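You operate a simulated robot arm through the tools that you are given. There is no shell and no other tool. Be economical: measure what you need, move in short steps, check, and stop when the job is done.

You run a simulated robot arm. Do the job below in one go: nothing can be reset, and whatever is moved stays where it is left.

## Task
Press the space bar and set the mug the monitor names on the desk slide.
Fine: pull the slide out. Then press the teal button once.

Only the result counts: the job must be done as asked and must still hold three seconds after the hand-in. Knocking over, shifting, dropping, spilling or breaking anything else fails it.

## Robot
A 7-joint arm with a two-finger parallel gripper, fixed in place. Base frame: the origin is at the foot of the arm, x ahead of it, y to its left, z up; the work surface is at about z = 762. Units: mm, degrees, N and s.
With the tool pointing down near the work surface it reaches from about 480 to 920 mm from the base axis. Its first joint turns from -115.0 to 115.0 degrees. Payload 3.91 kg.
The tool frame sits at the grasp point between the pads (the TCP): z along the fingers, y along the line on which they close. The tips reach 30 mm beyond it. Largest opening 110 mm; finger width 20, thickness 10; the body of the gripper, 48 by 112 mm, starts 55 mm behind the TCP.
Orientation is told as [roll, pitch, yaw] about the base's x, y, z axes, in that order, counted from this pose: with the fingers straight down and closing along the base's y, the tool's x points along the base's -x, its y along +y and its z along -z.

## Interface
- The arm moves only by the tool apply_moves. Its argument "series" is a list of rows, each a list of 7 numbers: the shift along the base's x, y, z in mm, then the turn, a rotation vector about the base's x, y, z in degrees, then the opening, from 0 (shut) to 1 (fully open). In form: [[x, y, z, ax, ay, az, claw], ...]. A call has 1 to 8 rows; each row is the pose to reach, as a shift and turn from the pose commanded when the call began. Rows are played at 5 a second. More than 50 mm and 8.6 degrees between two rows, or a gripper value outside its range, and nothing of the call is played. Where a pose cannot be reached the arm comes as near as it can. A force on the tool above 40 N (or 10 N above the force at the start of the call, whichever is more), or a blocked arm, ends the call early, and 0.2 s more pass. Each finger travels about 153 mm/s and halts on what it meets, pressing with about 37 N; the grip force reading is that of the motor and also rises with nothing between the fingers. The clock runs only during rows and for 0.2 s after the last one: add rows that repeat a pose to give the fingers time. It gives the time, the measured TCP pose, the force on the tool (base axes), the opening and the grip force at its end, in the units of the frame above (readings bear some noise), with the torque about the TCP (base axes, N m) and any sound that the robot's microphone picked up.
- Cameras (640 x 400 px; columns grow to the right, rows downward): "scene" is fixed at [222.5, -498.5, 1493.7]; the picture's right is [0.33, -0.95, 0.00], its down [-0.86, -0.30, -0.41] and it looks along [0.39, 0.14, -0.91] (base axes); focal length 220 px, centre (320, 200). "wrist" rides on the gripper at [72, 17, -103] in the tool frame; the picture's right is [-0.23, 0.97, 0.00], its down [-0.76, -0.18, -0.62] and it looks along [-0.61, -0.14, 0.78] (tool axes); focal length 222 px, centre (320, 200). There is no depth. A picture from a camera that has moved, and an enlarged one, comes with that camera's place and axes in the base frame and with its lens.
- camera(camera): a new picture of that camera. No time passes.
- raise_lower(by): slides the trunk up (or, below 0, down) by that many mm; the arm rides with it, the base frame stays. It gives what a move gives, with no picture.
- enlarge(camera, box): a new picture of the part [left, top, right, bottom] of that camera's present view, enlarged. No time passes.
- hand_in(): hands the job in; it is judged then, once.

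Work in short steps. Places have to be worked out from the pictures, the camera data and where the tool is seen: move nearer, look again, correct. Check each grasp and each placing, and mend what went wrong. You have 120 turns and 64 pictures in all, those below and enlarged ones among them. Open the gripper and draw the arm clear of the work before you hand the job in, unless the task says otherwise; then end with one line.

The tools are called after "Emit:" as a command line: name --pt "numbers of a row" for each row, then --argument value for the rest, lists and objects as JSON in quotes. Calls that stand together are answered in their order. apply_moves: Moves the arm, as the interface text tells. Its arguments: {"type":"object","properties":{"series":{"type":"array"}},"required":["series"]} The other tools are called the same way: raise_lower (by) slides the trunk up or down; camera (camera) takes a picture; enlarge (camera, box) takes an enlarged picture of a part of a camera's view; hand_in () hands the job in.

At the start:

```text
time: 0.0
eef_pos: [622.7, -243.7, 1124.0]
orientation: [0.1, 0.1, 0.0]
force: [-0.6, -0.7, 0.2]
torque: [0.03, -0.03, 0.01]
gripper_width: 109.9
grasp_force: 0.0
trunk travel left (down, up): [-650.0, 340.0]
```

scene: 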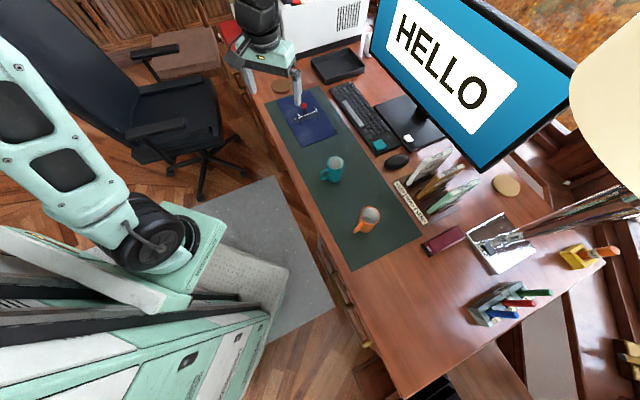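
wrist: 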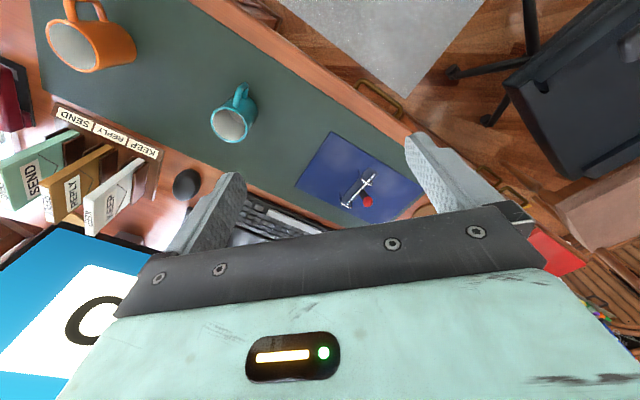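

I start by looking closely at the keyboard, desk edge and surroundings in the scene view to find the space bar, the slide and the teal button.

Emit:
enlarge --camera "scene" --box '[230, 40, 430, 165]'

Emit:
enlarge --camera "scene" --box '[280, 140, 480, 265]'

Emit:
enlarge --camera "scene" --box '[290, 220, 490, 345]'

```text
3.20 times, centred on (330, 102) of scene
camera zoom: at [222.5, -498.5, 1493.7], right [0.33, -0.95, 0.0], down [-0.86, -0.3, -0.41], along [0.39, 0.14, -0.91], focal length 706 px, centre (288, 512)
```

zoom: 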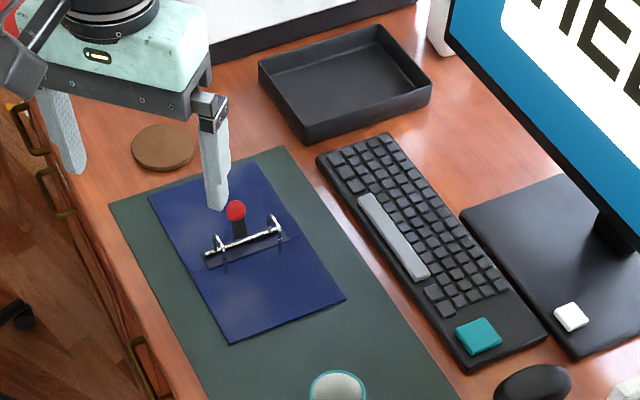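

```text
3.20 times, centred on (380, 202) of scene
camera zoom: at [222.5, -498.5, 1493.7], right [0.33, -0.95, 0.0], down [-0.86, -0.3, -0.41], along [0.39, 0.14, -0.91], focal length 706 px, centre (128, 192)
```

zoom: 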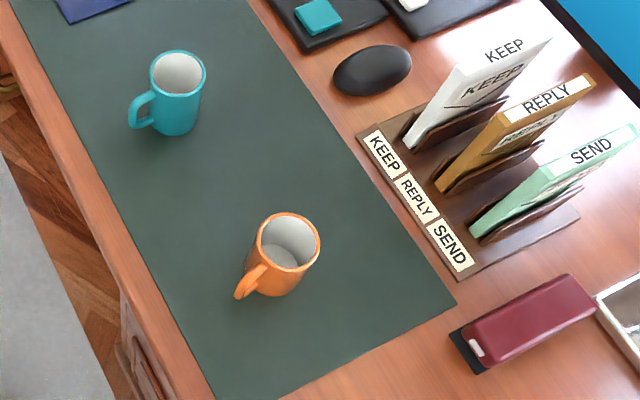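

```text
3.20 times, centred on (390, 282) of scene
camera zoom: at [222.5, -498.5, 1493.7], right [0.33, -0.95, 0.0], down [-0.86, -0.3, -0.41], along [0.39, 0.14, -0.91], focal length 706 px, centre (96, -64)
```

zoom: 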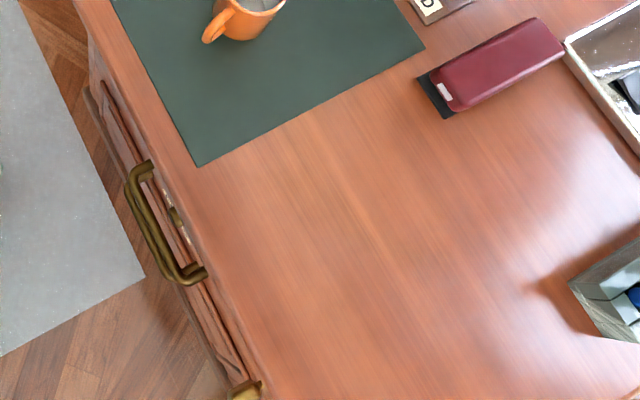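

The space bar (grey) and the teal key sit on the keyboard; the desk runs diagonally (front edge along +x+y, the keyboard around [959,-388] for the space bar). I look for the slide on the desk front with the wrist view.

Emit:
enlarge --camera "wrist" --box '[230, 0, 550, 200]'

Emit:
enlarge --camera "scene" --box '[230, 80, 390, 180]'

Emit:
enlarge --camera "scene" --box '[290, 180, 390, 243]'

```text
2.00 times, centred on (390, 100) of wrist
camera zoom: at [551.7, -227.1, 1228.9], right [0.23, 0.97, 0.0], down [0.76, -0.18, 0.62], along [0.61, -0.14, -0.78], focal length 444 px, centre (180, 400)
```

zoom: 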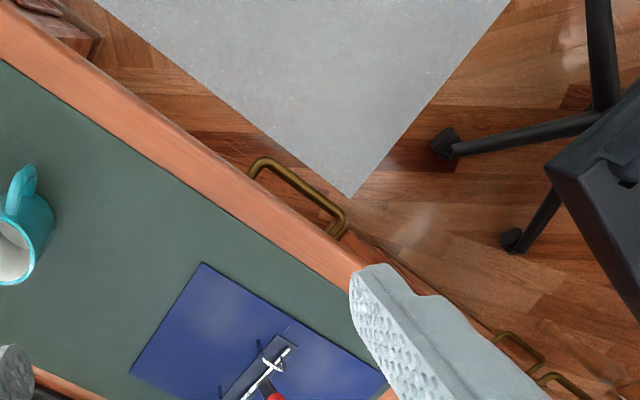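

```text
4.00 times, centred on (310, 130) of scene
camera zoom: at [222.5, -498.5, 1493.7], right [0.33, -0.95, 0.0], down [-0.86, -0.3, -0.41], along [0.39, 0.14, -0.91], focal length 882 px, centre (360, 480)
```

zoom: 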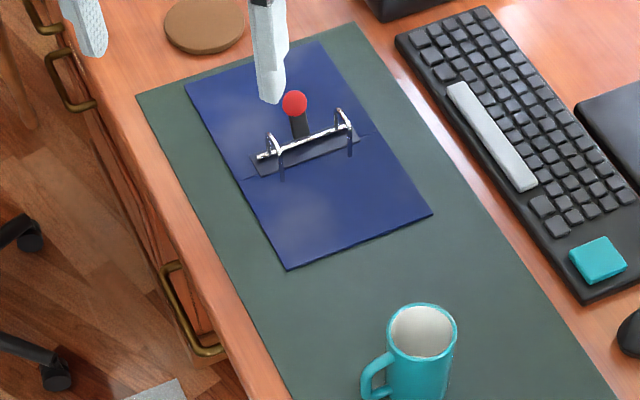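

```text
6.35 times, centred on (340, 212) of scene
camera zoom: at [222.5, -498.5, 1493.7], right [0.33, -0.95, 0.0], down [-0.86, -0.3, -0.41], along [0.39, 0.14, -0.91], focal length 1400 px, centre (193, 127)
```

zoom: 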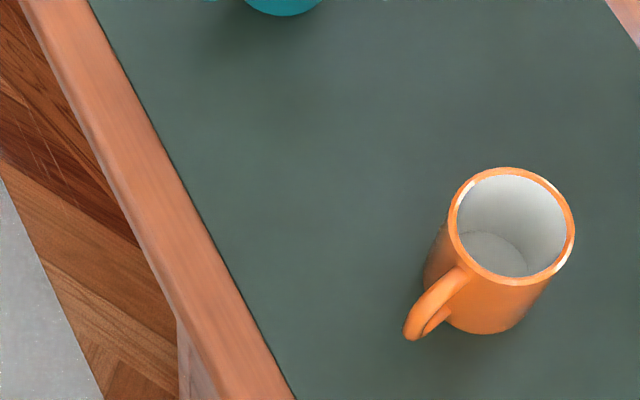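

I move toward a hover point before the space bar, closing the fingers and tilting the tool outward to gain reach.

Emit:
apply_moves --pt "35 -15 -22 -1.9 -4.6 0 0.5" --pt "70 -30 -45 -3.8 -9.3 0 0" --pt "105 -45 -67 -5.6 -13.9 0 0" --pt "140 -60 -90 -7.5 -18.5 0 0" --pt "175 -75 -112 -9.4 -23.2 0 0" --pt "210 -90 -135 -11.2 -27.8 0 0" --pt "245 -105 -157 -13.1 -32.4 0 0" --pt "280 -120 -180 -15 -37 0 0"

Emit:
camera --camera "wrist"

Emit:
camera --camera "scene"

```text
time: 1.8
eef_pos: [902.5, -361.9, 944.5]
orientation: [-17.6, -36.6, 5.8]
force: [0.2, 0.4, -0.2]
torque: [-0.02, -0.01, 0.0]
gripper_width: 0.0
grasp_force: 37.0
trunk travel left (down, up): [-650.0, 340.0]
```

```text
55 pictures are left
camera wrist: at [784.6, -327.4, 977.2], right [0.26, 0.96, -0.1], down [0.22, 0.04, 0.97], along [0.94, -0.28, -0.2], focal length 222 px, centre (320, 200)
```

wrist: 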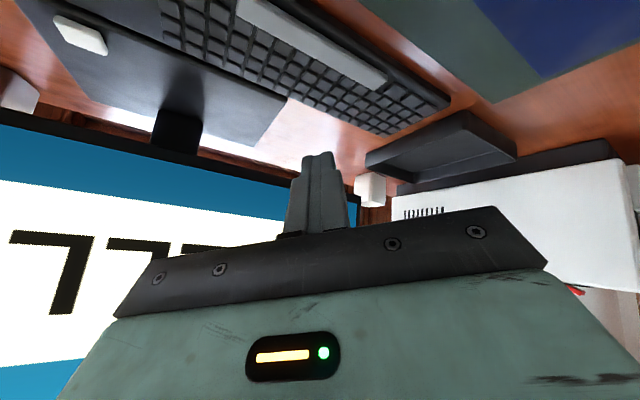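

```text
54 pictures are left
```

scene: 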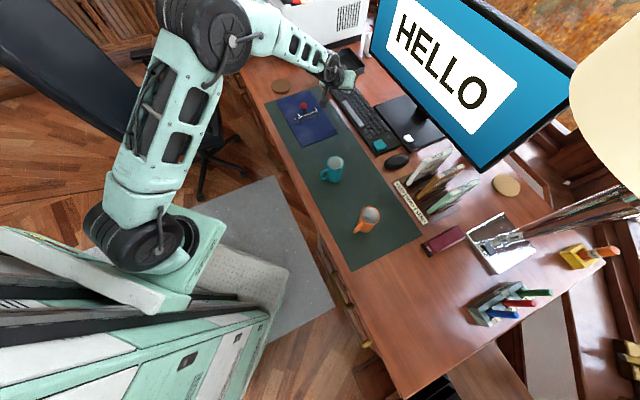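

The wrist view puts the space bar near [957,-395], agreeing with the scene view. I move over it and down to just above.

Emit:
apply_moves --pt "21 -12 -30 0 0 0 0" --pt "42 -23 -60 0 0 0 0" --pt "42 -23 -100 0 0 0 0" --pt "42 -23 -100 0 0 0 0"

Emit:
enlarge --camera "scene" --box '[310, 60, 410, 123]'

Emit:
camera --camera "wrist"

```text
time: 2.8
eef_pos: [943.4, -382.9, 845.2]
orientation: [-17.4, -36.4, 5.8]
force: [-0.6, -0.1, -0.4]
torque: [0.0, 0.02, -0.01]
gripper_width: 0.0
grasp_force: 36.9
trunk travel left (down, up): [-650.0, 340.0]
```

```text
6.35 times, centred on (360, 92) of scene
camera zoom: at [222.5, -498.5, 1493.7], right [0.33, -0.95, 0.0], down [-0.86, -0.3, -0.41], along [0.39, 0.14, -0.91], focal length 1400 px, centre (66, 889)
```

zoom: 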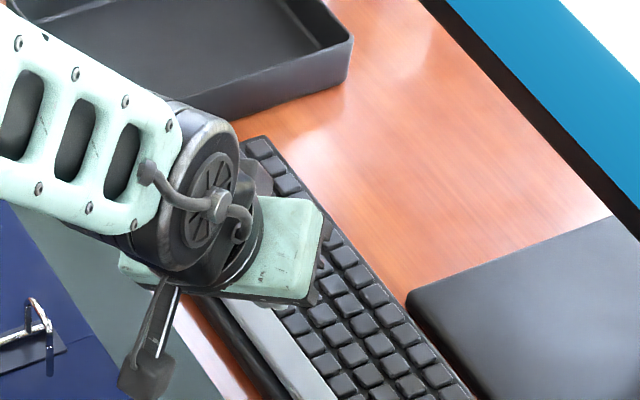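

```text
52 pictures are left
camera wrist: at [826.1, -349.2, 876.8], right [0.26, 0.96, -0.1], down [0.22, 0.04, 0.97], along [0.94, -0.28, -0.2], focal length 222 px, centre (320, 200)
```

wrist: 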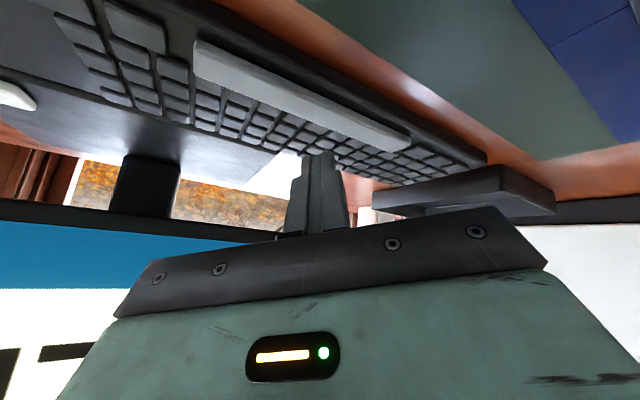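

The tip projects onto the bar in the wrist view. I lower in small steps until contact.

Emit:
apply_moves --pt "-2 -6 -12 0 0 0 0" --pt "-2 -6 -20 0 0 0 0" --pt "-2 -6 -24 0 0 0 0" --pt "-2 -6 -27 0 0 0 0"

Emit:
camera --camera "wrist"

```text
time: 3.8
eef_pos: [942.1, -389.8, 815.8]
orientation: [-17.4, -36.6, 5.8]
force: [0.7, 0.2, -0.3]
torque: [0.0, -0.02, -0.01]
gripper_width: 0.0
grasp_force: 36.8
trunk travel left (down, up): [-650.0, 340.0]
```

```text
51 pictures are left
camera wrist: at [824.2, -355.2, 849.3], right [0.26, 0.96, -0.1], down [0.22, 0.04, 0.97], along [0.94, -0.28, -0.2], focal length 222 px, centre (320, 200)
```

wrist: 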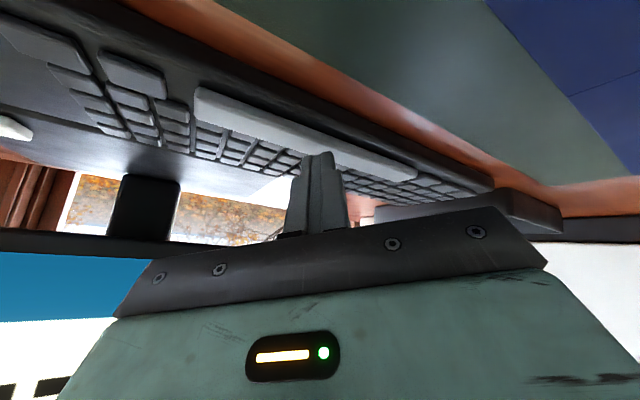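

The tip is still about 10 mm above; triangulation puts the bar top near z 775. I shift slightly inward and press down gently.

Emit:
apply_moves --pt "4 -4 -3 0 0 0 0" --pt "4 -4 -7 0 0 0 0" --pt "4 -4 -10 0 0 0 0" --pt "4 -4 -13 0 0 0 0"

Emit:
camera --camera "scene"

```text
time: 4.8
eef_pos: [945.9, -394.4, 807.1]
orientation: [-17.6, -36.9, 5.8]
force: [0.3, -2.1, 18.3]
torque: [-0.05, -0.18, -0.04]
gripper_width: 0.2
grasp_force: 37.1
trunk travel left (down, up): [-650.0, 340.0]
heard: click
```

```text
50 pictures are left
```

scene: 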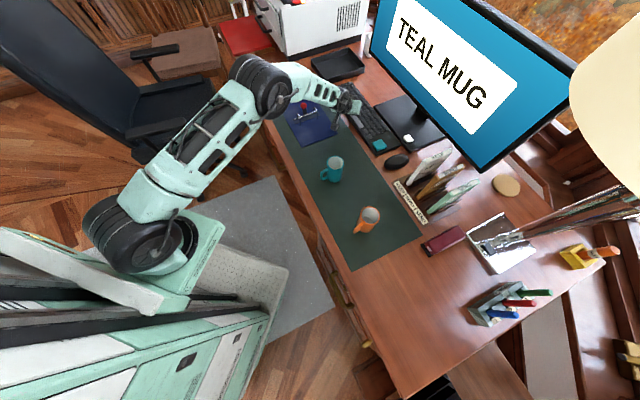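

The monitor now names the TEAL MUG. I lift off and retreat to a place where the wrist camera can view the desk front.

Emit:
apply_moves --pt "0 0 45 0 0 0 0" --pt "0 0 90 0 0 0 0" --pt "-30 10 125 0 0 -4 0" --pt "-75 24 125 0 0 -8 0" --pt "-120 38 125 0 0 -12 0" --pt "-165 53 125 0 0 -16 0" --pt "-210 67 125 0 0 -20 0" --pt "-255 82 125 0 0 -23 0"

Emit:
apply_moves --pt "-45 14 0 0 0 0 0" --pt "-90 28 0 0 0 0 0" --pt "-135 42 0 0 0 0 0" --pt "-180 56 0 0 0 0 0" --pt "-225 70 0 0 0 0 0" --pt "-250 80 0 0 0 0 0"

Emit:
camera --camera "wrist"

```text
time: 6.6
eef_pos: [691.0, -310.7, 927.8]
orientation: [-17.3, -36.4, -17.4]
force: [-0.4, -0.4, -0.1]
torque: [0.01, 0.01, -0.02]
gripper_width: 0.0
grasp_force: 36.7
trunk travel left (down, up): [-650.0, 340.0]
```

```text
time: 8.0
eef_pos: [588.7, -268.3, 938.9]
orientation: [-17.5, -36.4, -17.3]
force: [0.7, -0.5, 0.1]
torque: [-0.04, 0.0, -0.04]
gripper_width: 0.0
grasp_force: 36.6
out of reach, approached as far as the arm can: row 3, 4, 5, 6
trunk travel left (down, up): [-650.0, 340.0]
```

```text
49 pictures are left
camera wrist: at [494.3, -191.2, 971.6], right [0.62, 0.78, -0.1], down [0.22, -0.05, 0.97], along [0.76, -0.62, -0.21], focal length 222 px, centre (320, 200)
```

wrist: 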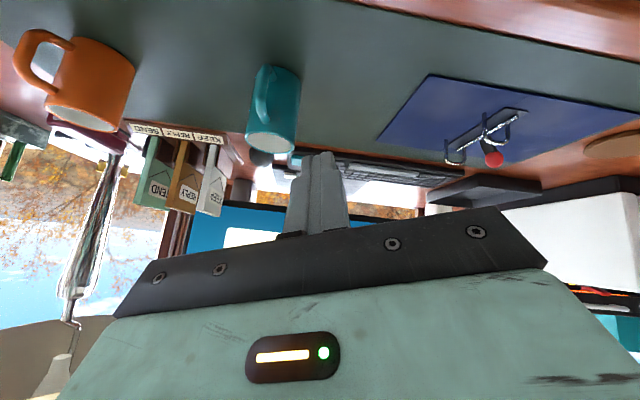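

The arm can't retract further at this tilt. I look closely at the desk front near the right-hand handle from the scene camera, where a small knob seemed visible.

Emit:
enlarge --camera "scene" --box '[310, 230, 390, 280]'

Emit:
enlarge --camera "scene" --box '[320, 260, 400, 310]'

Emit:
enlarge --camera "scene" --box '[325, 310, 405, 360]'

```text
8.00 times, centred on (350, 255) of scene
camera zoom: at [222.5, -498.5, 1493.7], right [0.33, -0.95, 0.0], down [-0.86, -0.3, -0.41], along [0.39, 0.14, -0.91], focal length 1764 px, centre (80, -240)
```

zoom: 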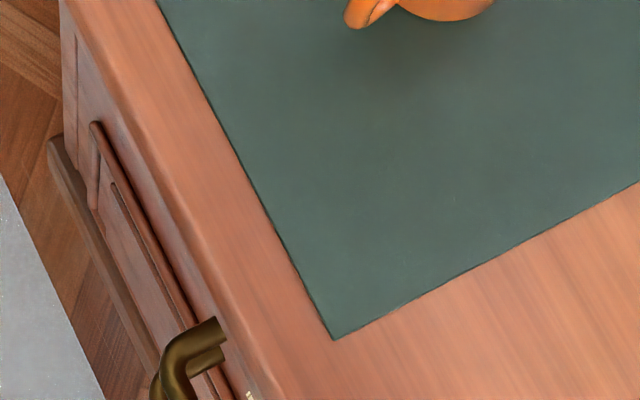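

```text
8.00 times, centred on (360, 285) of scene
camera zoom: at [222.5, -498.5, 1493.7], right [0.33, -0.95, 0.0], down [-0.86, -0.3, -0.41], along [0.39, 0.14, -0.91], focal length 1764 px, centre (0, -480)
```

zoom: 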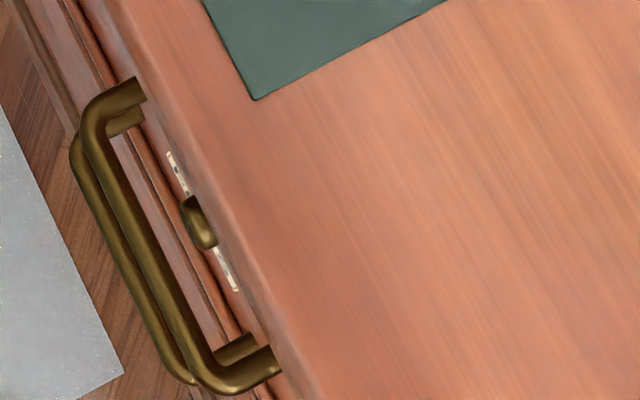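

```text
8.00 times, centred on (365, 335) of scene
camera zoom: at [222.5, -498.5, 1493.7], right [0.33, -0.95, 0.0], down [-0.86, -0.3, -0.41], along [0.39, 0.14, -0.91], focal length 1764 px, centre (-40, -880)
```

zoom: 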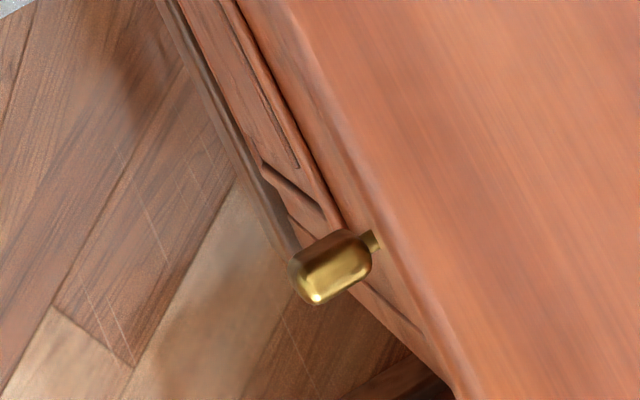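

A brass knob on a post sits near [159,-664] just under the desk top, plus a smaller one amid the labelled drawer at about s=-195. I move the arm over there along the front and look with the wrist camera.

Emit:
apply_moves --pt "-37 -24 0 2.5 2.5 0 0" --pt "-74 -48 0 5 5 0 0" --pt "-111 -72 0 7.5 7.5 0 0" --pt "-148 -97 0 10 10 0 0" --pt "-185 -121 0 12.5 12.5 0 0" --pt "-222 -145 0 15 15 0 0"

```text
time: 9.6
eef_pos: [463.5, -352.9, 944.5]
orientation: [-7.4, -17.0, -2.2]
force: [-0.3, 0.1, -0.4]
torque: [-0.01, -0.01, 0.0]
gripper_width: 0.0
grasp_force: 37.3
out of reach, approached as far as the arm can: row 1, 2, 3, 4, 5, 6
trunk travel left (down, up): [-650.0, 340.0]
stopped in row 6: the arm was blocked; the commanded pose is now the measured one
```

The arm hit its inner limit; I now follow an arc of about 600 mm radius toward the right end.

Emit:
apply_moves --pt "-23 -33 0 0 0 -4 0" --pt "-46 -66 0 0 0 -8 0" --pt "-69 -100 0 0 0 -12 0" --pt "-106 -126 0 0 0 -16 0" --pt "-143 -152 0 0 0 -20 0" --pt "-181 -177 0 0 0 -24 0" --pt "-220 -195 0 0 0 -28 0" --pt "-259 -210 0 0 0 -32 0"

Emit:
camera --camera "wrist"

```text
time: 11.4
eef_pos: [204.4, -562.6, 940.4]
orientation: [-7.3, -16.9, -34.3]
force: [-0.1, 0.1, -0.1]
torque: [0.04, -0.01, -0.01]
gripper_width: 0.0
grasp_force: 37.1
trunk travel left (down, up): [-650.0, 340.0]
```

```text
45 pictures are left
camera wrist: at [140.7, -483.7, 1016.0], right [0.75, 0.65, -0.05], down [0.39, -0.39, 0.83], along [0.53, -0.65, -0.55], focal length 222 px, centre (320, 200)
```

wrist: 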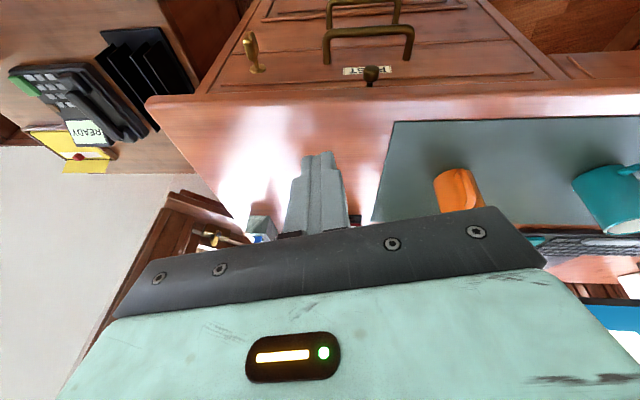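

Emit:
enlarge --camera "wrist" --box '[190, 0, 510, 150]'

```text
2.00 times, centred on (350, 75) of wrist
camera zoom: at [140.7, -483.7, 1016.0], right [0.75, 0.65, -0.05], down [0.39, -0.39, 0.83], along [0.53, -0.65, -0.55], focal length 444 px, centre (260, 450)
```

zoom: 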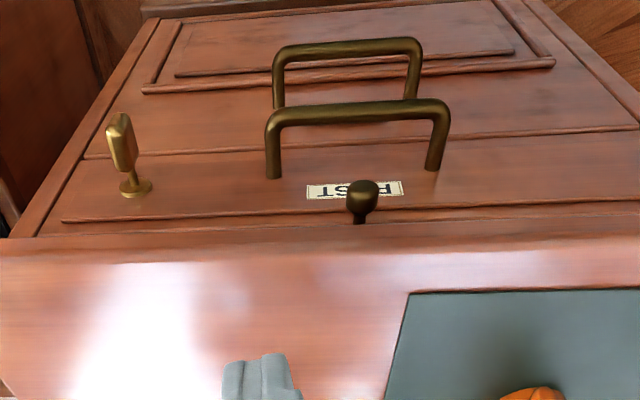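

I see a small dark knob right under the desk top (thin slide strip), above a drawer labelled with a tag and handles. To work closer to the base I raise the trunk, which should shrink the inner reach limit.

Emit:
raise_lower --by 300

```text
time: 14.4
eef_pos: [204.6, -562.9, 1239.5]
orientation: [-7.4, -16.7, -34.3]
force: [0.0, 0.3, 0.0]
torque: [-0.03, 0.0, -0.03]
gripper_width: 0.0
grasp_force: 37.3
trunk travel left (down, up): [-950.0, 40.0]
```

I straighten the tool to face the desk front squarely and descend in front of the edge for a look at the knob.

Emit:
apply_moves --pt "0 39 -30 1.4 -1.1 -2.2 0" --pt "2 77 -60 2.8 -2.3 -4.3 0" --pt "2 77 -105 4.1 -3.4 -6.5 0" --pt "2 77 -150 5.5 -4.5 -8.6 0" --pt "2 77 -195 5.5 -4.5 -8.6 0" --pt "2 77 -240 5.5 -4.5 -8.6 0" --pt "2 77 -285 5.5 -4.5 -8.6 0" --pt "2 77 -330 5.5 -4.5 -8.6 0"

Emit:
apply_moves --pt "0 0 -30 0 0 0 0" --pt "0 0 -60 0 0 0 0" --pt "0 0 -90 0 0 0 0" --pt "0 0 -120 0 0 0 0"

Emit:
camera --camera "wrist"

```text
time: 16.2
eef_pos: [208.0, -488.5, 909.5]
orientation: [-0.1, -16.8, -44.9]
force: [-0.5, -0.3, -0.2]
torque: [0.0, -0.02, 0.01]
gripper_width: 0.2
grasp_force: 37.1
trunk travel left (down, up): [-950.0, 40.0]
```

```text
time: 17.2
eef_pos: [206.9, -485.5, 790.2]
orientation: [0.1, -16.8, -45.2]
force: [-0.3, 0.0, 0.1]
torque: [-0.01, -0.04, -0.02]
gripper_width: 0.0
grasp_force: 37.2
trunk travel left (down, up): [-950.0, 40.0]
```

```text
43 pictures are left
camera wrist: at [148.8, -404.3, 868.9], right [0.84, 0.53, 0.07], down [0.26, -0.51, 0.82], along [0.47, -0.67, -0.57], focal length 222 px, centre (320, 200)
```

wrist: 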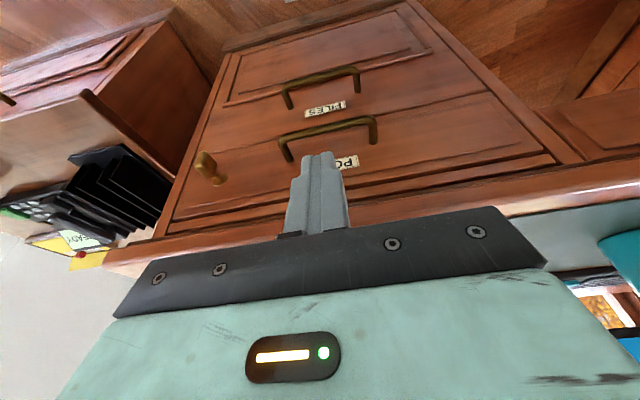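

Drawers POST and FILES; the slide knob is hidden behind the fingers. I shift sideways to uncover it.

Emit:
apply_moves --pt "32 32 0 0 0 0 0" --pt "64 64 0 0 0 0 0" --pt "80 80 0 0 0 0 0"

Emit:
enlarge --camera "wrist" --box '[0, 60, 320, 260]'

```text
time: 18.0
eef_pos: [286.1, -405.2, 791.8]
orientation: [0.2, -16.8, -45.0]
force: [-1.4, 0.0, -0.3]
torque: [-0.01, 0.04, -0.05]
gripper_width: 0.0
grasp_force: 36.5
trunk travel left (down, up): [-950.0, 40.0]
```

```text
2.00 times, centred on (160, 160) of wrist
camera zoom: at [229.5, -324.5, 869.4], right [0.84, 0.53, 0.07], down [0.26, -0.51, 0.82], along [0.47, -0.67, -0.57], focal length 444 px, centre (640, 280)
```

zoom: 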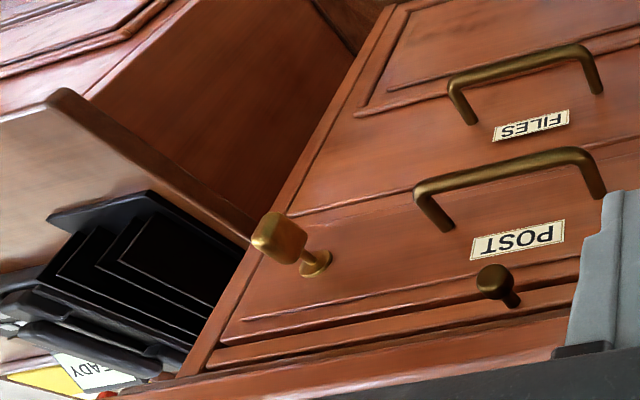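

The slide's knob is at about [283.5,-561.5,706] (n≈597, s≈-196), on the strip beneath the top. I tilt to ~35°, open the fingers, and go to a pre-grasp 70 mm back along the tool axis.

Emit:
apply_moves --pt "-20 -20 0 -3.2 -3.2 0 0.2" --pt "-40 -40 0 -6.4 -6.4 0 0.4" --pt "-60 -60 0 -9.6 -9.6 0 0.6" --pt "-79.5 -79.5 0 -12.7 -12.7 0 0.64" --pt "-56 -103 -15 -12.7 -12.7 0 0.64" --pt "-33.5 -125.5 -29 -12.7 -12.7 0 0.64" --pt "-33.5 -125.5 -29 -12.7 -12.7 0 0.64"

Emit:
camera --camera "wrist"

Emit:
enlarge --camera "scene" --box '[280, 230, 440, 330]'

```text
time: 18.8
eef_pos: [363.6, -487.2, 825.7]
orientation: [1.1, -37.6, -35.7]
force: [-0.4, 0.3, -1.1]
torque: [-0.01, -0.01, 0.02]
gripper_width: 70.2
grasp_force: 0.1
trunk travel left (down, up): [-950.0, 40.0]
stopped in row 4: the arm was blocked; the commanded pose is now the measured one
```

```text
41 pictures are left
camera wrist: at [274.1, -405.5, 863.8], right [0.71, 0.69, 0.15], down [0.07, -0.28, 0.96], along [0.7, -0.66, -0.25], focal length 222 px, centre (320, 200)
```

wrist: 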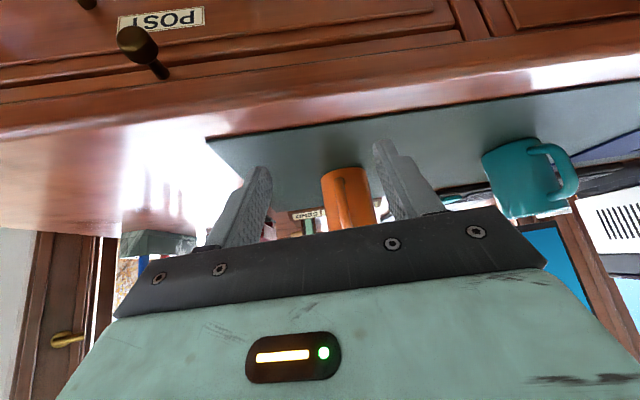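

```text
4.00 times, centred on (360, 280) of scene
camera zoom: at [222.5, -498.5, 1493.7], right [0.33, -0.95, 0.0], down [-0.86, -0.3, -0.41], along [0.39, 0.14, -0.91], focal length 882 px, centre (160, -120)
```

zoom: 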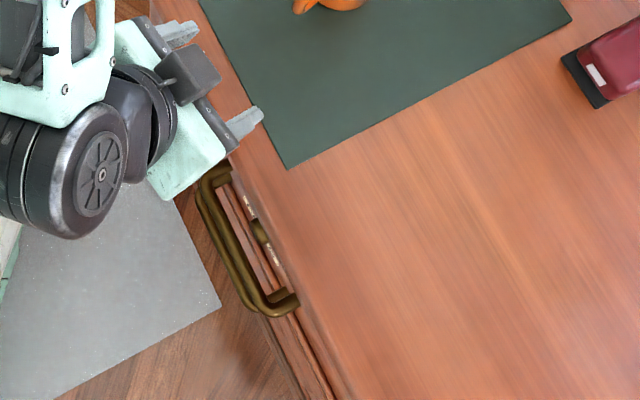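

The arm drifted against an inner limit. From here I move along the front at safe height, keeping farther from the base, and fix the yaw.

Emit:
apply_moves --pt "-30 -16 0 0 0 -3 0.64" --pt "-60 -33 0 0 0 -6 0.64" --pt "-80 -44 0 0 0 -9 0.64" --pt "-99 -55 0 0 0 -9 0.64"

```text
time: 19.6
eef_pos: [372.3, -515.8, 834.3]
orientation: [1.4, -39.7, -35.3]
force: [-0.7, -0.8, -1.1]
torque: [0.02, -0.03, 0.0]
gripper_width: 70.3
grasp_force: 0.1
trunk travel left (down, up): [-950.0, 40.0]
stopped in row 3: the arm was blocked; the commanded pose is now the measured one
```

Blocked again; I back out by rising and untilting, then I'll try another trunk height.

Emit:
apply_moves --pt "0 0 20 4 4 0 0.64" --pt "0 0 40 8 8 0 0.64" --pt "0 0 60 12 12 0 0.64" --pt "0 0 80 15 15 0 0.64"

Emit:
camera --camera "scene"

```text
time: 20.6
eef_pos: [369.9, -515.1, 913.8]
orientation: [5.0, -18.3, -37.2]
force: [-0.1, 0.1, -0.1]
torque: [0.03, 0.0, 0.01]
gripper_width: 70.1
grasp_force: 0.0
trunk travel left (down, up): [-950.0, 40.0]
```

```text
39 pictures are left
```

scene: 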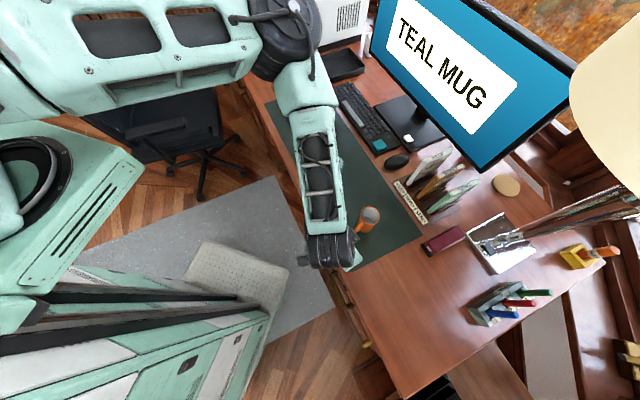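

The hand is up and clear. A gentler tilt of 22° suffices geometrically, so I re-orient to [0,-22,-45] and move in front of the knob at n≈540, still high.

Emit:
apply_moves --pt "-32 -1 0 -1.5 0.1 -2.4 0.64" --pt "-64 -3 0 -3 0.2 -4.7 0.64" --pt "-96 -4 0 -4.5 0.2 -7 0.64" --pt "-127 -6 0 -6 0.3 -9.4 0.64" --pt "-127 -6 -35 -6 0.3 -9.4 0.64" --pt "-127 -6 -70 -6 0.3 -9.4 0.64"

```text
time: 22.0
eef_pos: [243.1, -520.7, 840.6]
orientation: [0.0, -22.3, -44.9]
force: [1.0, -1.4, 0.1]
torque: [-0.02, -0.01, 0.01]
gripper_width: 70.6
grasp_force: 0.1
trunk travel left (down, up): [-950.0, 40.0]
```

Pose reached well. I descend to knob height in front of it.

Emit:
apply_moves --pt "0 0 -35 0 0 0 0.64" --pt "0 0 -70 0 0 0 0.64" --pt "0 0 -105 0 0 0 0.64" --pt "0 0 -133 0 0 0 0.64"

Emit:
camera --camera "wrist"

Emit:
enlarge --camera "scene" --box '[290, 240, 410, 315]'

```text
time: 22.8
eef_pos: [271.6, -544.6, 780.7]
orientation: [-0.6, -25.7, -45.1]
force: [-13.8, 8.4, 5.0]
torque: [0.15, 0.13, 0.52]
gripper_width: 68.3
grasp_force: 0.1
trunk travel left (down, up): [-950.0, 40.0]
stopped in row 3: the force on the tool passed its limit at 132 N (the readings are from after the stop); the commanded pose is now the measured one
```

```text
38 pictures are left
camera wrist: at [207.3, -456.0, 842.9], right [0.84, 0.54, 0.09], down [0.17, -0.42, 0.89], along [0.52, -0.73, -0.44], focal length 222 px, centre (320, 200)
```

wrist: 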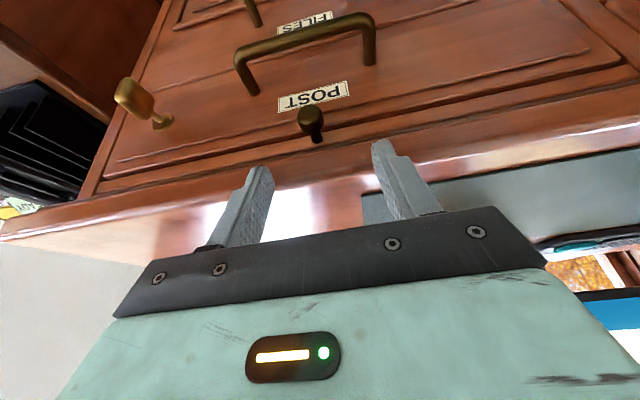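

```text
5.33 times, centred on (350, 278) of scene
camera zoom: at [222.5, -498.5, 1493.7], right [0.33, -0.95, 0.0], down [-0.86, -0.3, -0.41], along [0.39, 0.14, -0.91], focal length 1176 px, centre (160, -213)
```

zoom: 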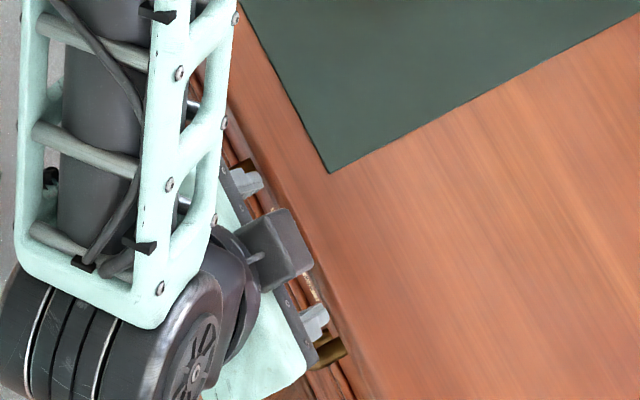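

The arm hit its wrist limit at this tilt and leaned onto the desk edge. I back off, reduce the tilt to about 12°, and will use the fingertips with a near-vertical tool instead.

Emit:
apply_moves --pt "-5 5 25 2.5 2.5 0 0.64" --pt "-12 12 50 5 5 0 0.64" --pt "-24 24 60 8 8 0 0.64" --pt "-38 38 60 10 10 0 0.64"

```text
time: 23.8
eef_pos: [236.2, -506.5, 838.7]
orientation: [-0.2, -11.4, -44.9]
force: [-0.7, -1.1, -0.5]
torque: [-0.02, 0.02, -0.03]
gripper_width: 70.5
grasp_force: 0.1
trunk travel left (down, up): [-950.0, 40.0]
```

Good pose (tilt 11°, n=525). I lower to z≈724 in front of the knob.

Emit:
apply_moves --pt "-4 -4 -30 0 0 0 0.64" --pt "-4 -4 -60 0 0 0 0.64" --pt "-4 -4 -90 0 0 0 0.64" --pt "-4 -4 -115 0 0 0 0.64"

Emit:
camera --camera "wrist"

```text
time: 24.8
eef_pos: [274.0, -548.3, 761.5]
orientation: [-0.7, -16.8, -45.0]
force: [-7.0, 0.8, 1.9]
torque: [0.09, 0.1, 0.16]
gripper_width: 68.9
grasp_force: 0.0
trunk travel left (down, up): [-950.0, 40.0]
stopped in row 4: the force on the tool passed its limit at 94 N (the readings are from after the stop); the commanded pose is now the measured one
```

```text
36 pictures are left
camera wrist: at [217.9, -466.2, 839.7], right [0.85, 0.53, 0.05], down [0.27, -0.51, 0.82], along [0.46, -0.68, -0.57], focal length 222 px, centre (320, 200)
```

wrist: 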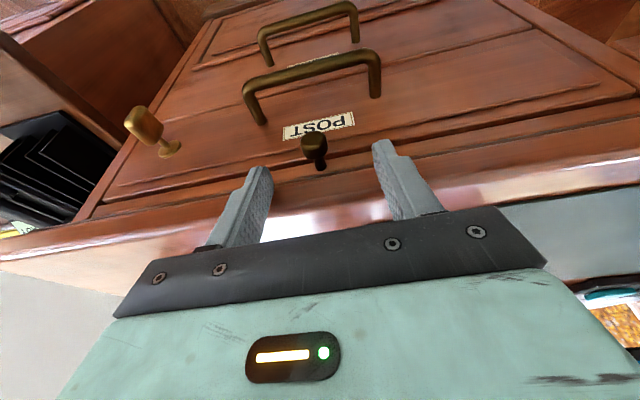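

Too high a trunk limits low reach. I back off and lower the trunk to its original height, where the stated reach (480–920) holds.

Emit:
apply_moves --pt "-5 5 20 1 1 0 0.64" --pt "-20 20 60 3 3 0 0.64" --pt "-40 40 100 4 4 0 0.64" --pt "-40 40 150 4 4 0 0.64" --pt "-40 40 200 4 4 0 0.64" --pt "-40 40 250 4 4 0 0.64" --pt "-40 40 300 4 4 0 0.64" --pt "-40 40 340 4 4 0 0.64"

Emit:
raise_lower --by -320

```text
time: 26.6
eef_pos: [238.2, -507.4, 1097.8]
orientation: [-0.6, -10.7, -44.8]
force: [0.2, -0.4, -0.3]
torque: [0.03, -0.04, 0.01]
gripper_width: 70.2
grasp_force: 0.0
trunk travel left (down, up): [-950.0, 40.0]
```

```text
time: 29.8
eef_pos: [238.0, -508.0, 777.3]
orientation: [-0.6, -10.8, -44.8]
force: [-0.6, 0.3, -0.2]
torque: [0.0, 0.01, 0.04]
gripper_width: 70.7
grasp_force: 0.0
trunk travel left (down, up): [-630.0, 360.0]
```

Using the trunk for vertical motion works neatly. I lower it 53 mm more to reach z≈724, then check the wrist view.

Emit:
raise_lower --by -53

Emit:
camera --camera "wrist"

```text
time: 30.7
eef_pos: [237.7, -506.9, 725.7]
orientation: [-0.7, -10.9, -44.8]
force: [0.3, 0.7, 0.8]
torque: [-0.02, 0.05, -0.02]
gripper_width: 70.3
grasp_force: 0.1
trunk travel left (down, up): [-577.0, 413.0]
```

```text
35 pictures are left
camera wrist: at [186.8, -432.1, 814.0], right [0.85, 0.53, 0.03], down [0.33, -0.57, 0.76], along [0.42, -0.63, -0.65], focal length 222 px, centre (320, 200)
```

wrist: 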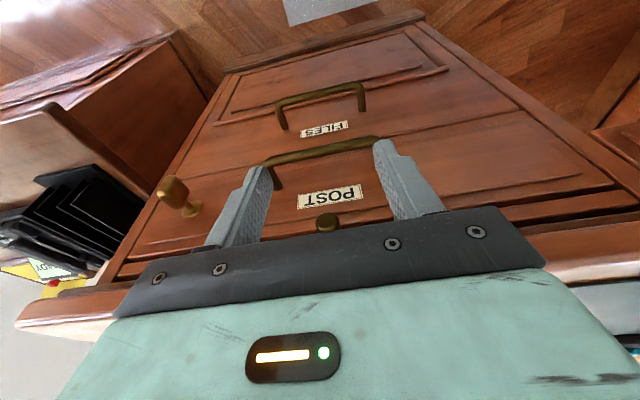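

The knob is centred between the fingers. I move inward so the fingertips straddle it.

Emit:
apply_moves --pt "7 -16 -3 0 0 0 0.64" --pt "18 -27 -6 0 0 0 0.64" --pt "29 -38 -6 0 0 0 0.64" --pt "39 -48 -6 0 0 0 0.64"

Emit:
camera --camera "wrist"

```text
time: 31.7
eef_pos: [276.6, -556.6, 718.3]
orientation: [-0.6, -10.8, -44.8]
force: [0.1, -0.3, -0.1]
torque: [-0.04, -0.02, 0.0]
gripper_width: 70.2
grasp_force: 0.0
trunk travel left (down, up): [-577.0, 413.0]
```

```text
34 pictures are left
camera wrist: at [226.1, -480.1, 807.6], right [0.85, 0.53, 0.03], down [0.33, -0.57, 0.76], along [0.42, -0.63, -0.65], focal length 222 px, centre (320, 200)
```

wrist: 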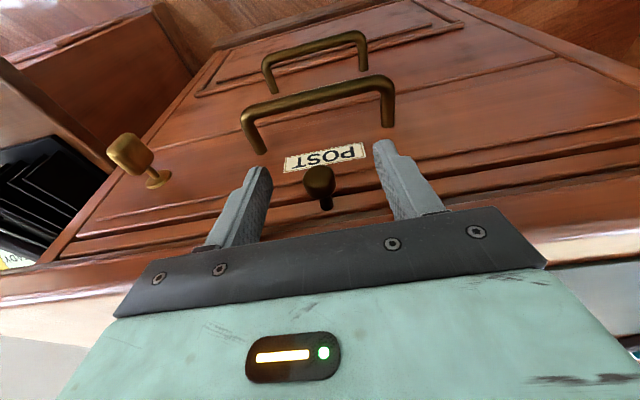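

No contact. I close on the knob.

Emit:
apply_moves --pt "0 0 0 0 0 0 0.3" --pt "0 0 0 0 0 0 0.1" --pt "0 0 0 0 0 0 0.1"

Emit:
camera --camera "wrist"

```text
time: 32.5
eef_pos: [275.7, -556.0, 718.6]
orientation: [-0.9, -10.8, -44.9]
force: [-13.1, -14.8, -1.5]
torque: [-0.46, 0.27, -0.29]
gripper_width: 20.7
grasp_force: 44.9
trunk travel left (down, up): [-577.0, 413.0]
```

```text
33 pictures are left
camera wrist: at [224.7, -481.4, 807.8], right [0.85, 0.53, 0.03], down [0.33, -0.57, 0.76], along [0.42, -0.63, -0.65], focal length 222 px, centre (320, 200)
```

wrist: 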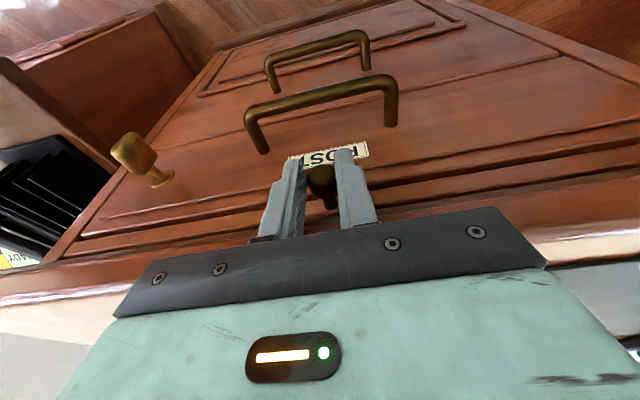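

Gripped (20.7 mm). I relieve the side load slightly and start pulling outward.

Emit:
apply_moves --pt "-2 -2 0 0 0 0 0.05" --pt "-9 5 0 0 0 0 0.05" --pt "-16 12 0 0 0 0 0.05" --pt "-23 19 0 0 0 0 0.05" --pt "-30 26 0 0 0 0 0.05" --pt "-37 33 0 0 0 0 0.05"

Emit:
camera --camera "wrist"

```text
time: 33.9
eef_pos: [239.0, -521.4, 719.3]
orientation: [-0.5, -10.9, -44.8]
force: [-2.5, -6.7, 4.7]
torque: [-0.17, -0.03, -0.2]
gripper_width: 20.5
grasp_force: 45.3
trunk travel left (down, up): [-577.0, 413.0]
```

```text
32 pictures are left
camera wrist: at [188.8, -446.7, 807.9], right [0.85, 0.53, 0.03], down [0.33, -0.57, 0.76], along [0.42, -0.63, -0.65], focal length 222 px, centre (320, 200)
```

wrist: 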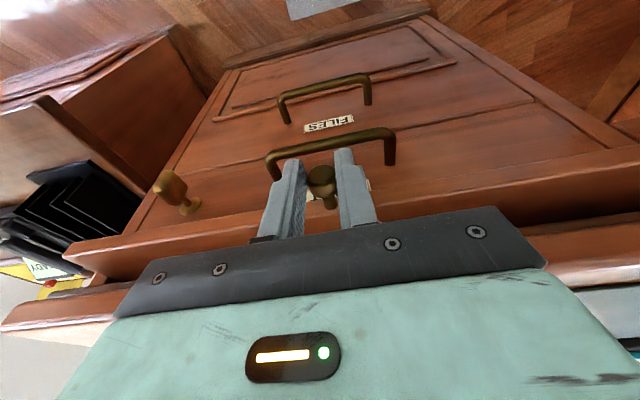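

The slide is coming out. I continue pulling in steps.

Emit:
apply_moves --pt "-9 9 0 0 0 0 0.05" --pt "-18 18 0 0 0 0 0.05" --pt "-27 27 0 0 0 0 0.05" --pt "-36 36 0 0 0 0 0.05" --pt "-45 45 0 0 0 0 0.05" --pt "-54 54 0 0 0 0 0.05"

Emit:
enlarge --camera "scene" --box '[260, 200, 440, 312]'

```text
time: 35.3
eef_pos: [185.8, -468.3, 720.0]
orientation: [-0.5, -10.8, -44.8]
force: [-2.3, -7.4, -10.9]
torque: [-0.24, -0.05, -0.14]
gripper_width: 20.7
grasp_force: 45.4
trunk travel left (down, up): [-577.0, 413.0]
```

```text
3.56 times, centred on (350, 256) of scene
camera zoom: at [222.5, -498.5, 1493.7], right [0.33, -0.95, 0.0], down [-0.86, -0.3, -0.41], along [0.39, 0.14, -0.91], focal length 784 px, centre (213, 1)
```

zoom: 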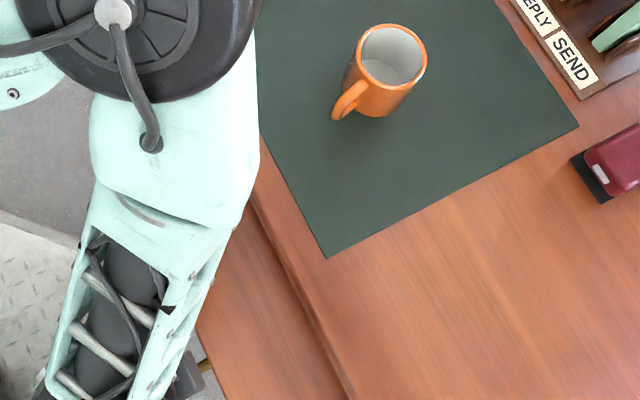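

Slide is visibly out about 125 mm and the arm still holds. I keep pulling toward the arm's inner limit.

Emit:
apply_moves --pt "-7 7 0 0 0 0 0.05" --pt "-14 14 0 0 0 0 0.05" --pt "-21 21 0 0 0 0 0.05" --pt "-28 28 0 0 0 0 0.05"

```text
time: 36.3
eef_pos: [158.6, -440.7, 718.8]
orientation: [-0.6, -10.8, -44.8]
force: [-0.3, -4.6, -14.5]
torque: [0.21, 0.29, -0.07]
gripper_width: 20.6
grasp_force: 44.9
trunk travel left (down, up): [-577.0, 413.0]
```

Still following at n≈424 (165 mm out). Continue.

Emit:
apply_moves --pt "-7 7 -1 0 0 0 0.05" --pt "-14 14 -1 0 0 0 0.05" --pt "-21 21 -1 0 0 0 0.05" --pt "-28 28 -1 0 0 0 0.05"

Emit:
camera --camera "wrist"

```text
time: 37.3
eef_pos: [130.4, -412.3, 718.2]
orientation: [-0.6, -10.9, -44.8]
force: [5.1, 0.3, 15.0]
torque: [-0.17, -0.34, 0.02]
gripper_width: 20.6
grasp_force: 44.9
trunk travel left (down, up): [-577.0, 413.0]
```

```text
30 pictures are left
camera wrist: at [79.1, -337.0, 807.7], right [0.85, 0.53, 0.03], down [0.33, -0.56, 0.76], along [0.42, -0.63, -0.65], focal length 222 px, centre (320, 200)
```

wrist: 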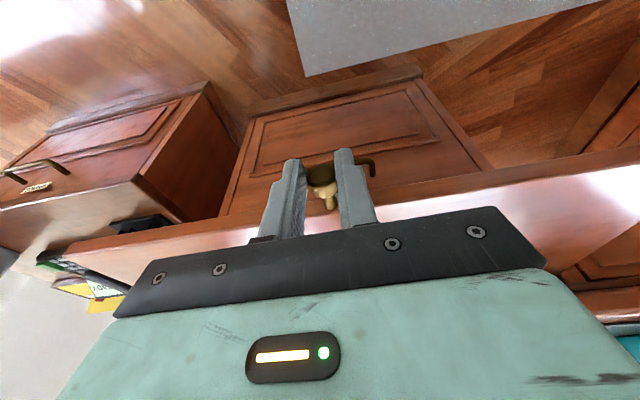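

205 mm out with low forces. I try a bit more to find the end stop.

Emit:
apply_moves --pt "-7 7 0 0 0 0 0.05" --pt "-14 14 0 0 0 0 0.05" --pt "-21 21 0 0 0 0 0.05" --pt "-28 28 0 0 0 0 0.05"

```text
time: 38.3
eef_pos: [107.2, -390.7, 718.9]
orientation: [-1.3, -11.2, -44.2]
force: [-15.9, -26.9, 22.2]
torque: [3.7, -0.96, 3.53]
gripper_width: 20.7
grasp_force: 45.0
trunk travel left (down, up): [-577.0, 413.0]
stopped in row 4: the force on the tool passed its limit at 52 N (the readings are from after the stop); the commanded pose is now the measured one
```

Force rose after 237 mm of travel, probably the end stop. I look.

Emit:
camera --camera "scene"

Emit:
camera --camera "wrist"

```text
29 pictures are left
```

scene: 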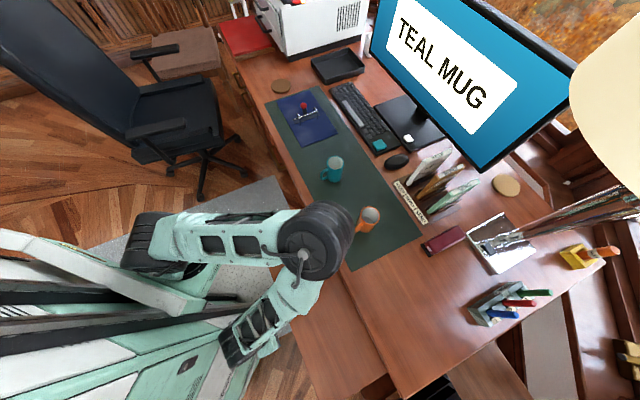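

```text
28 pictures are left
camera wrist: at [56.2, -313.8, 806.7], right [0.84, 0.54, 0.02], down [0.34, -0.55, 0.76], along [0.42, -0.63, -0.65], focal length 222 px, centre (320, 200)
```

wrist: 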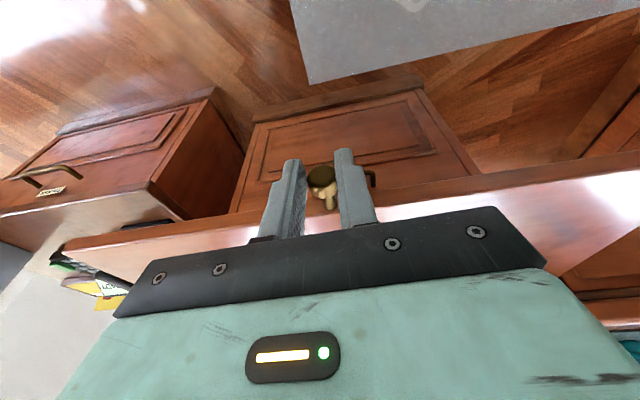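

The slide is about 237 mm out and the wrist is right next to the robot body. I release the knob and rise with the trunk.

Emit:
apply_moves --pt "0 0 0 0 0 0 0.4" --pt "0 0 0 0 0 0 0.6" --pt "0 0 0 0 0 0 0.6"

Emit:
raise_lower --by 250

Emit:
camera --camera "wrist"

```text
time: 39.1
eef_pos: [108.6, -389.8, 718.4]
orientation: [-1.1, -11.1, -44.3]
force: [-14.4, -39.9, 7.9]
torque: [4.73, -0.97, 3.64]
gripper_width: 65.9
grasp_force: 0.1
trunk travel left (down, up): [-577.0, 413.0]
```

```text
time: 39.9
eef_pos: [111.8, -390.1, 764.8]
orientation: [-1.8, -11.5, -43.6]
force: [-14.4, -42.6, 14.4]
torque: [5.61, -0.53, 3.71]
gripper_width: 66.0
grasp_force: 0.0
trunk travel left (down, up): [-621.0, 369.0]
stopped: the force on the tool passed its limit at 54 N (the readings are from after the stop); the commanded pose is now the measured one
```

```text
27 pictures are left
camera wrist: at [59.4, -314.1, 850.5], right [0.84, 0.55, 0.01], down [0.34, -0.54, 0.77], along [0.43, -0.64, -0.64], focal length 222 px, centre (320, 200)
```

wrist: 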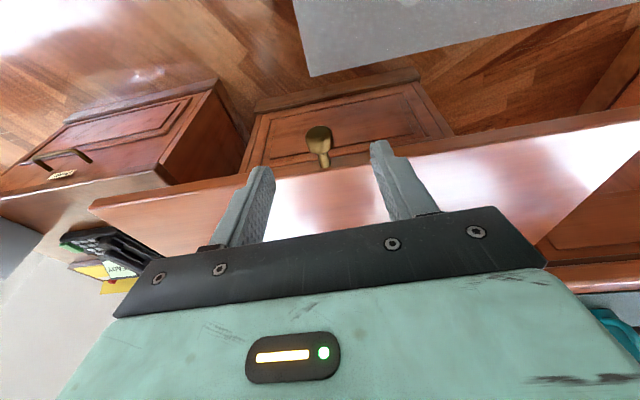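

The force is self-contact of the hand with the robot body, not the slide. I move away from the body, outward and up.

Emit:
apply_moves --pt "5 -15 5 0 0 0 0.6" --pt "15 -35 20 0 0 0 0.6" --pt "30 -60 40 0 0 0 0.6" --pt "45 -85 70 0 0 0 0.6"

Emit:
raise_lower --by 200

Emit:
enlarge --camera "scene" --box '[220, 130, 440, 380]'

```text
time: 40.9
eef_pos: [157.6, -470.7, 830.2]
orientation: [-1.5, -11.3, -44.2]
force: [0.6, 0.5, -1.2]
torque: [0.03, 0.01, 0.02]
gripper_width: 66.2
grasp_force: 0.1
trunk travel left (down, up): [-621.0, 369.0]
```

```text
time: 43.1
eef_pos: [157.7, -470.0, 1030.1]
orientation: [-1.4, -11.2, -44.3]
force: [0.6, 0.5, 0.2]
torque: [0.0, 0.02, 0.0]
gripper_width: 66.2
grasp_force: 0.0
trunk travel left (down, up): [-821.0, 169.0]
```

```text
1.60 times, centred on (330, 255) of scene
camera zoom: at [222.5, -498.5, 1493.7], right [0.33, -0.95, 0.0], down [-0.86, -0.3, -0.41], along [0.39, 0.14, -0.91], focal length 353 px, centre (304, 112)
```

zoom: 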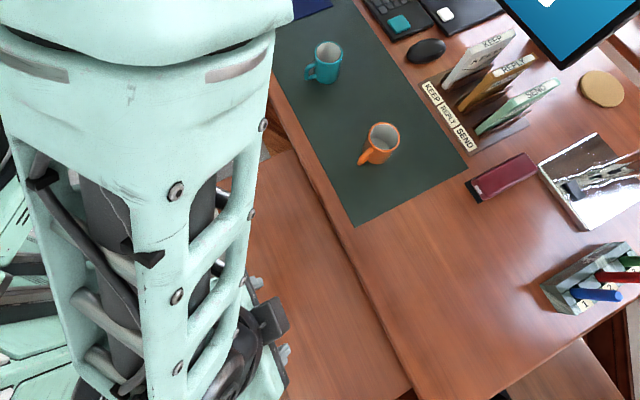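

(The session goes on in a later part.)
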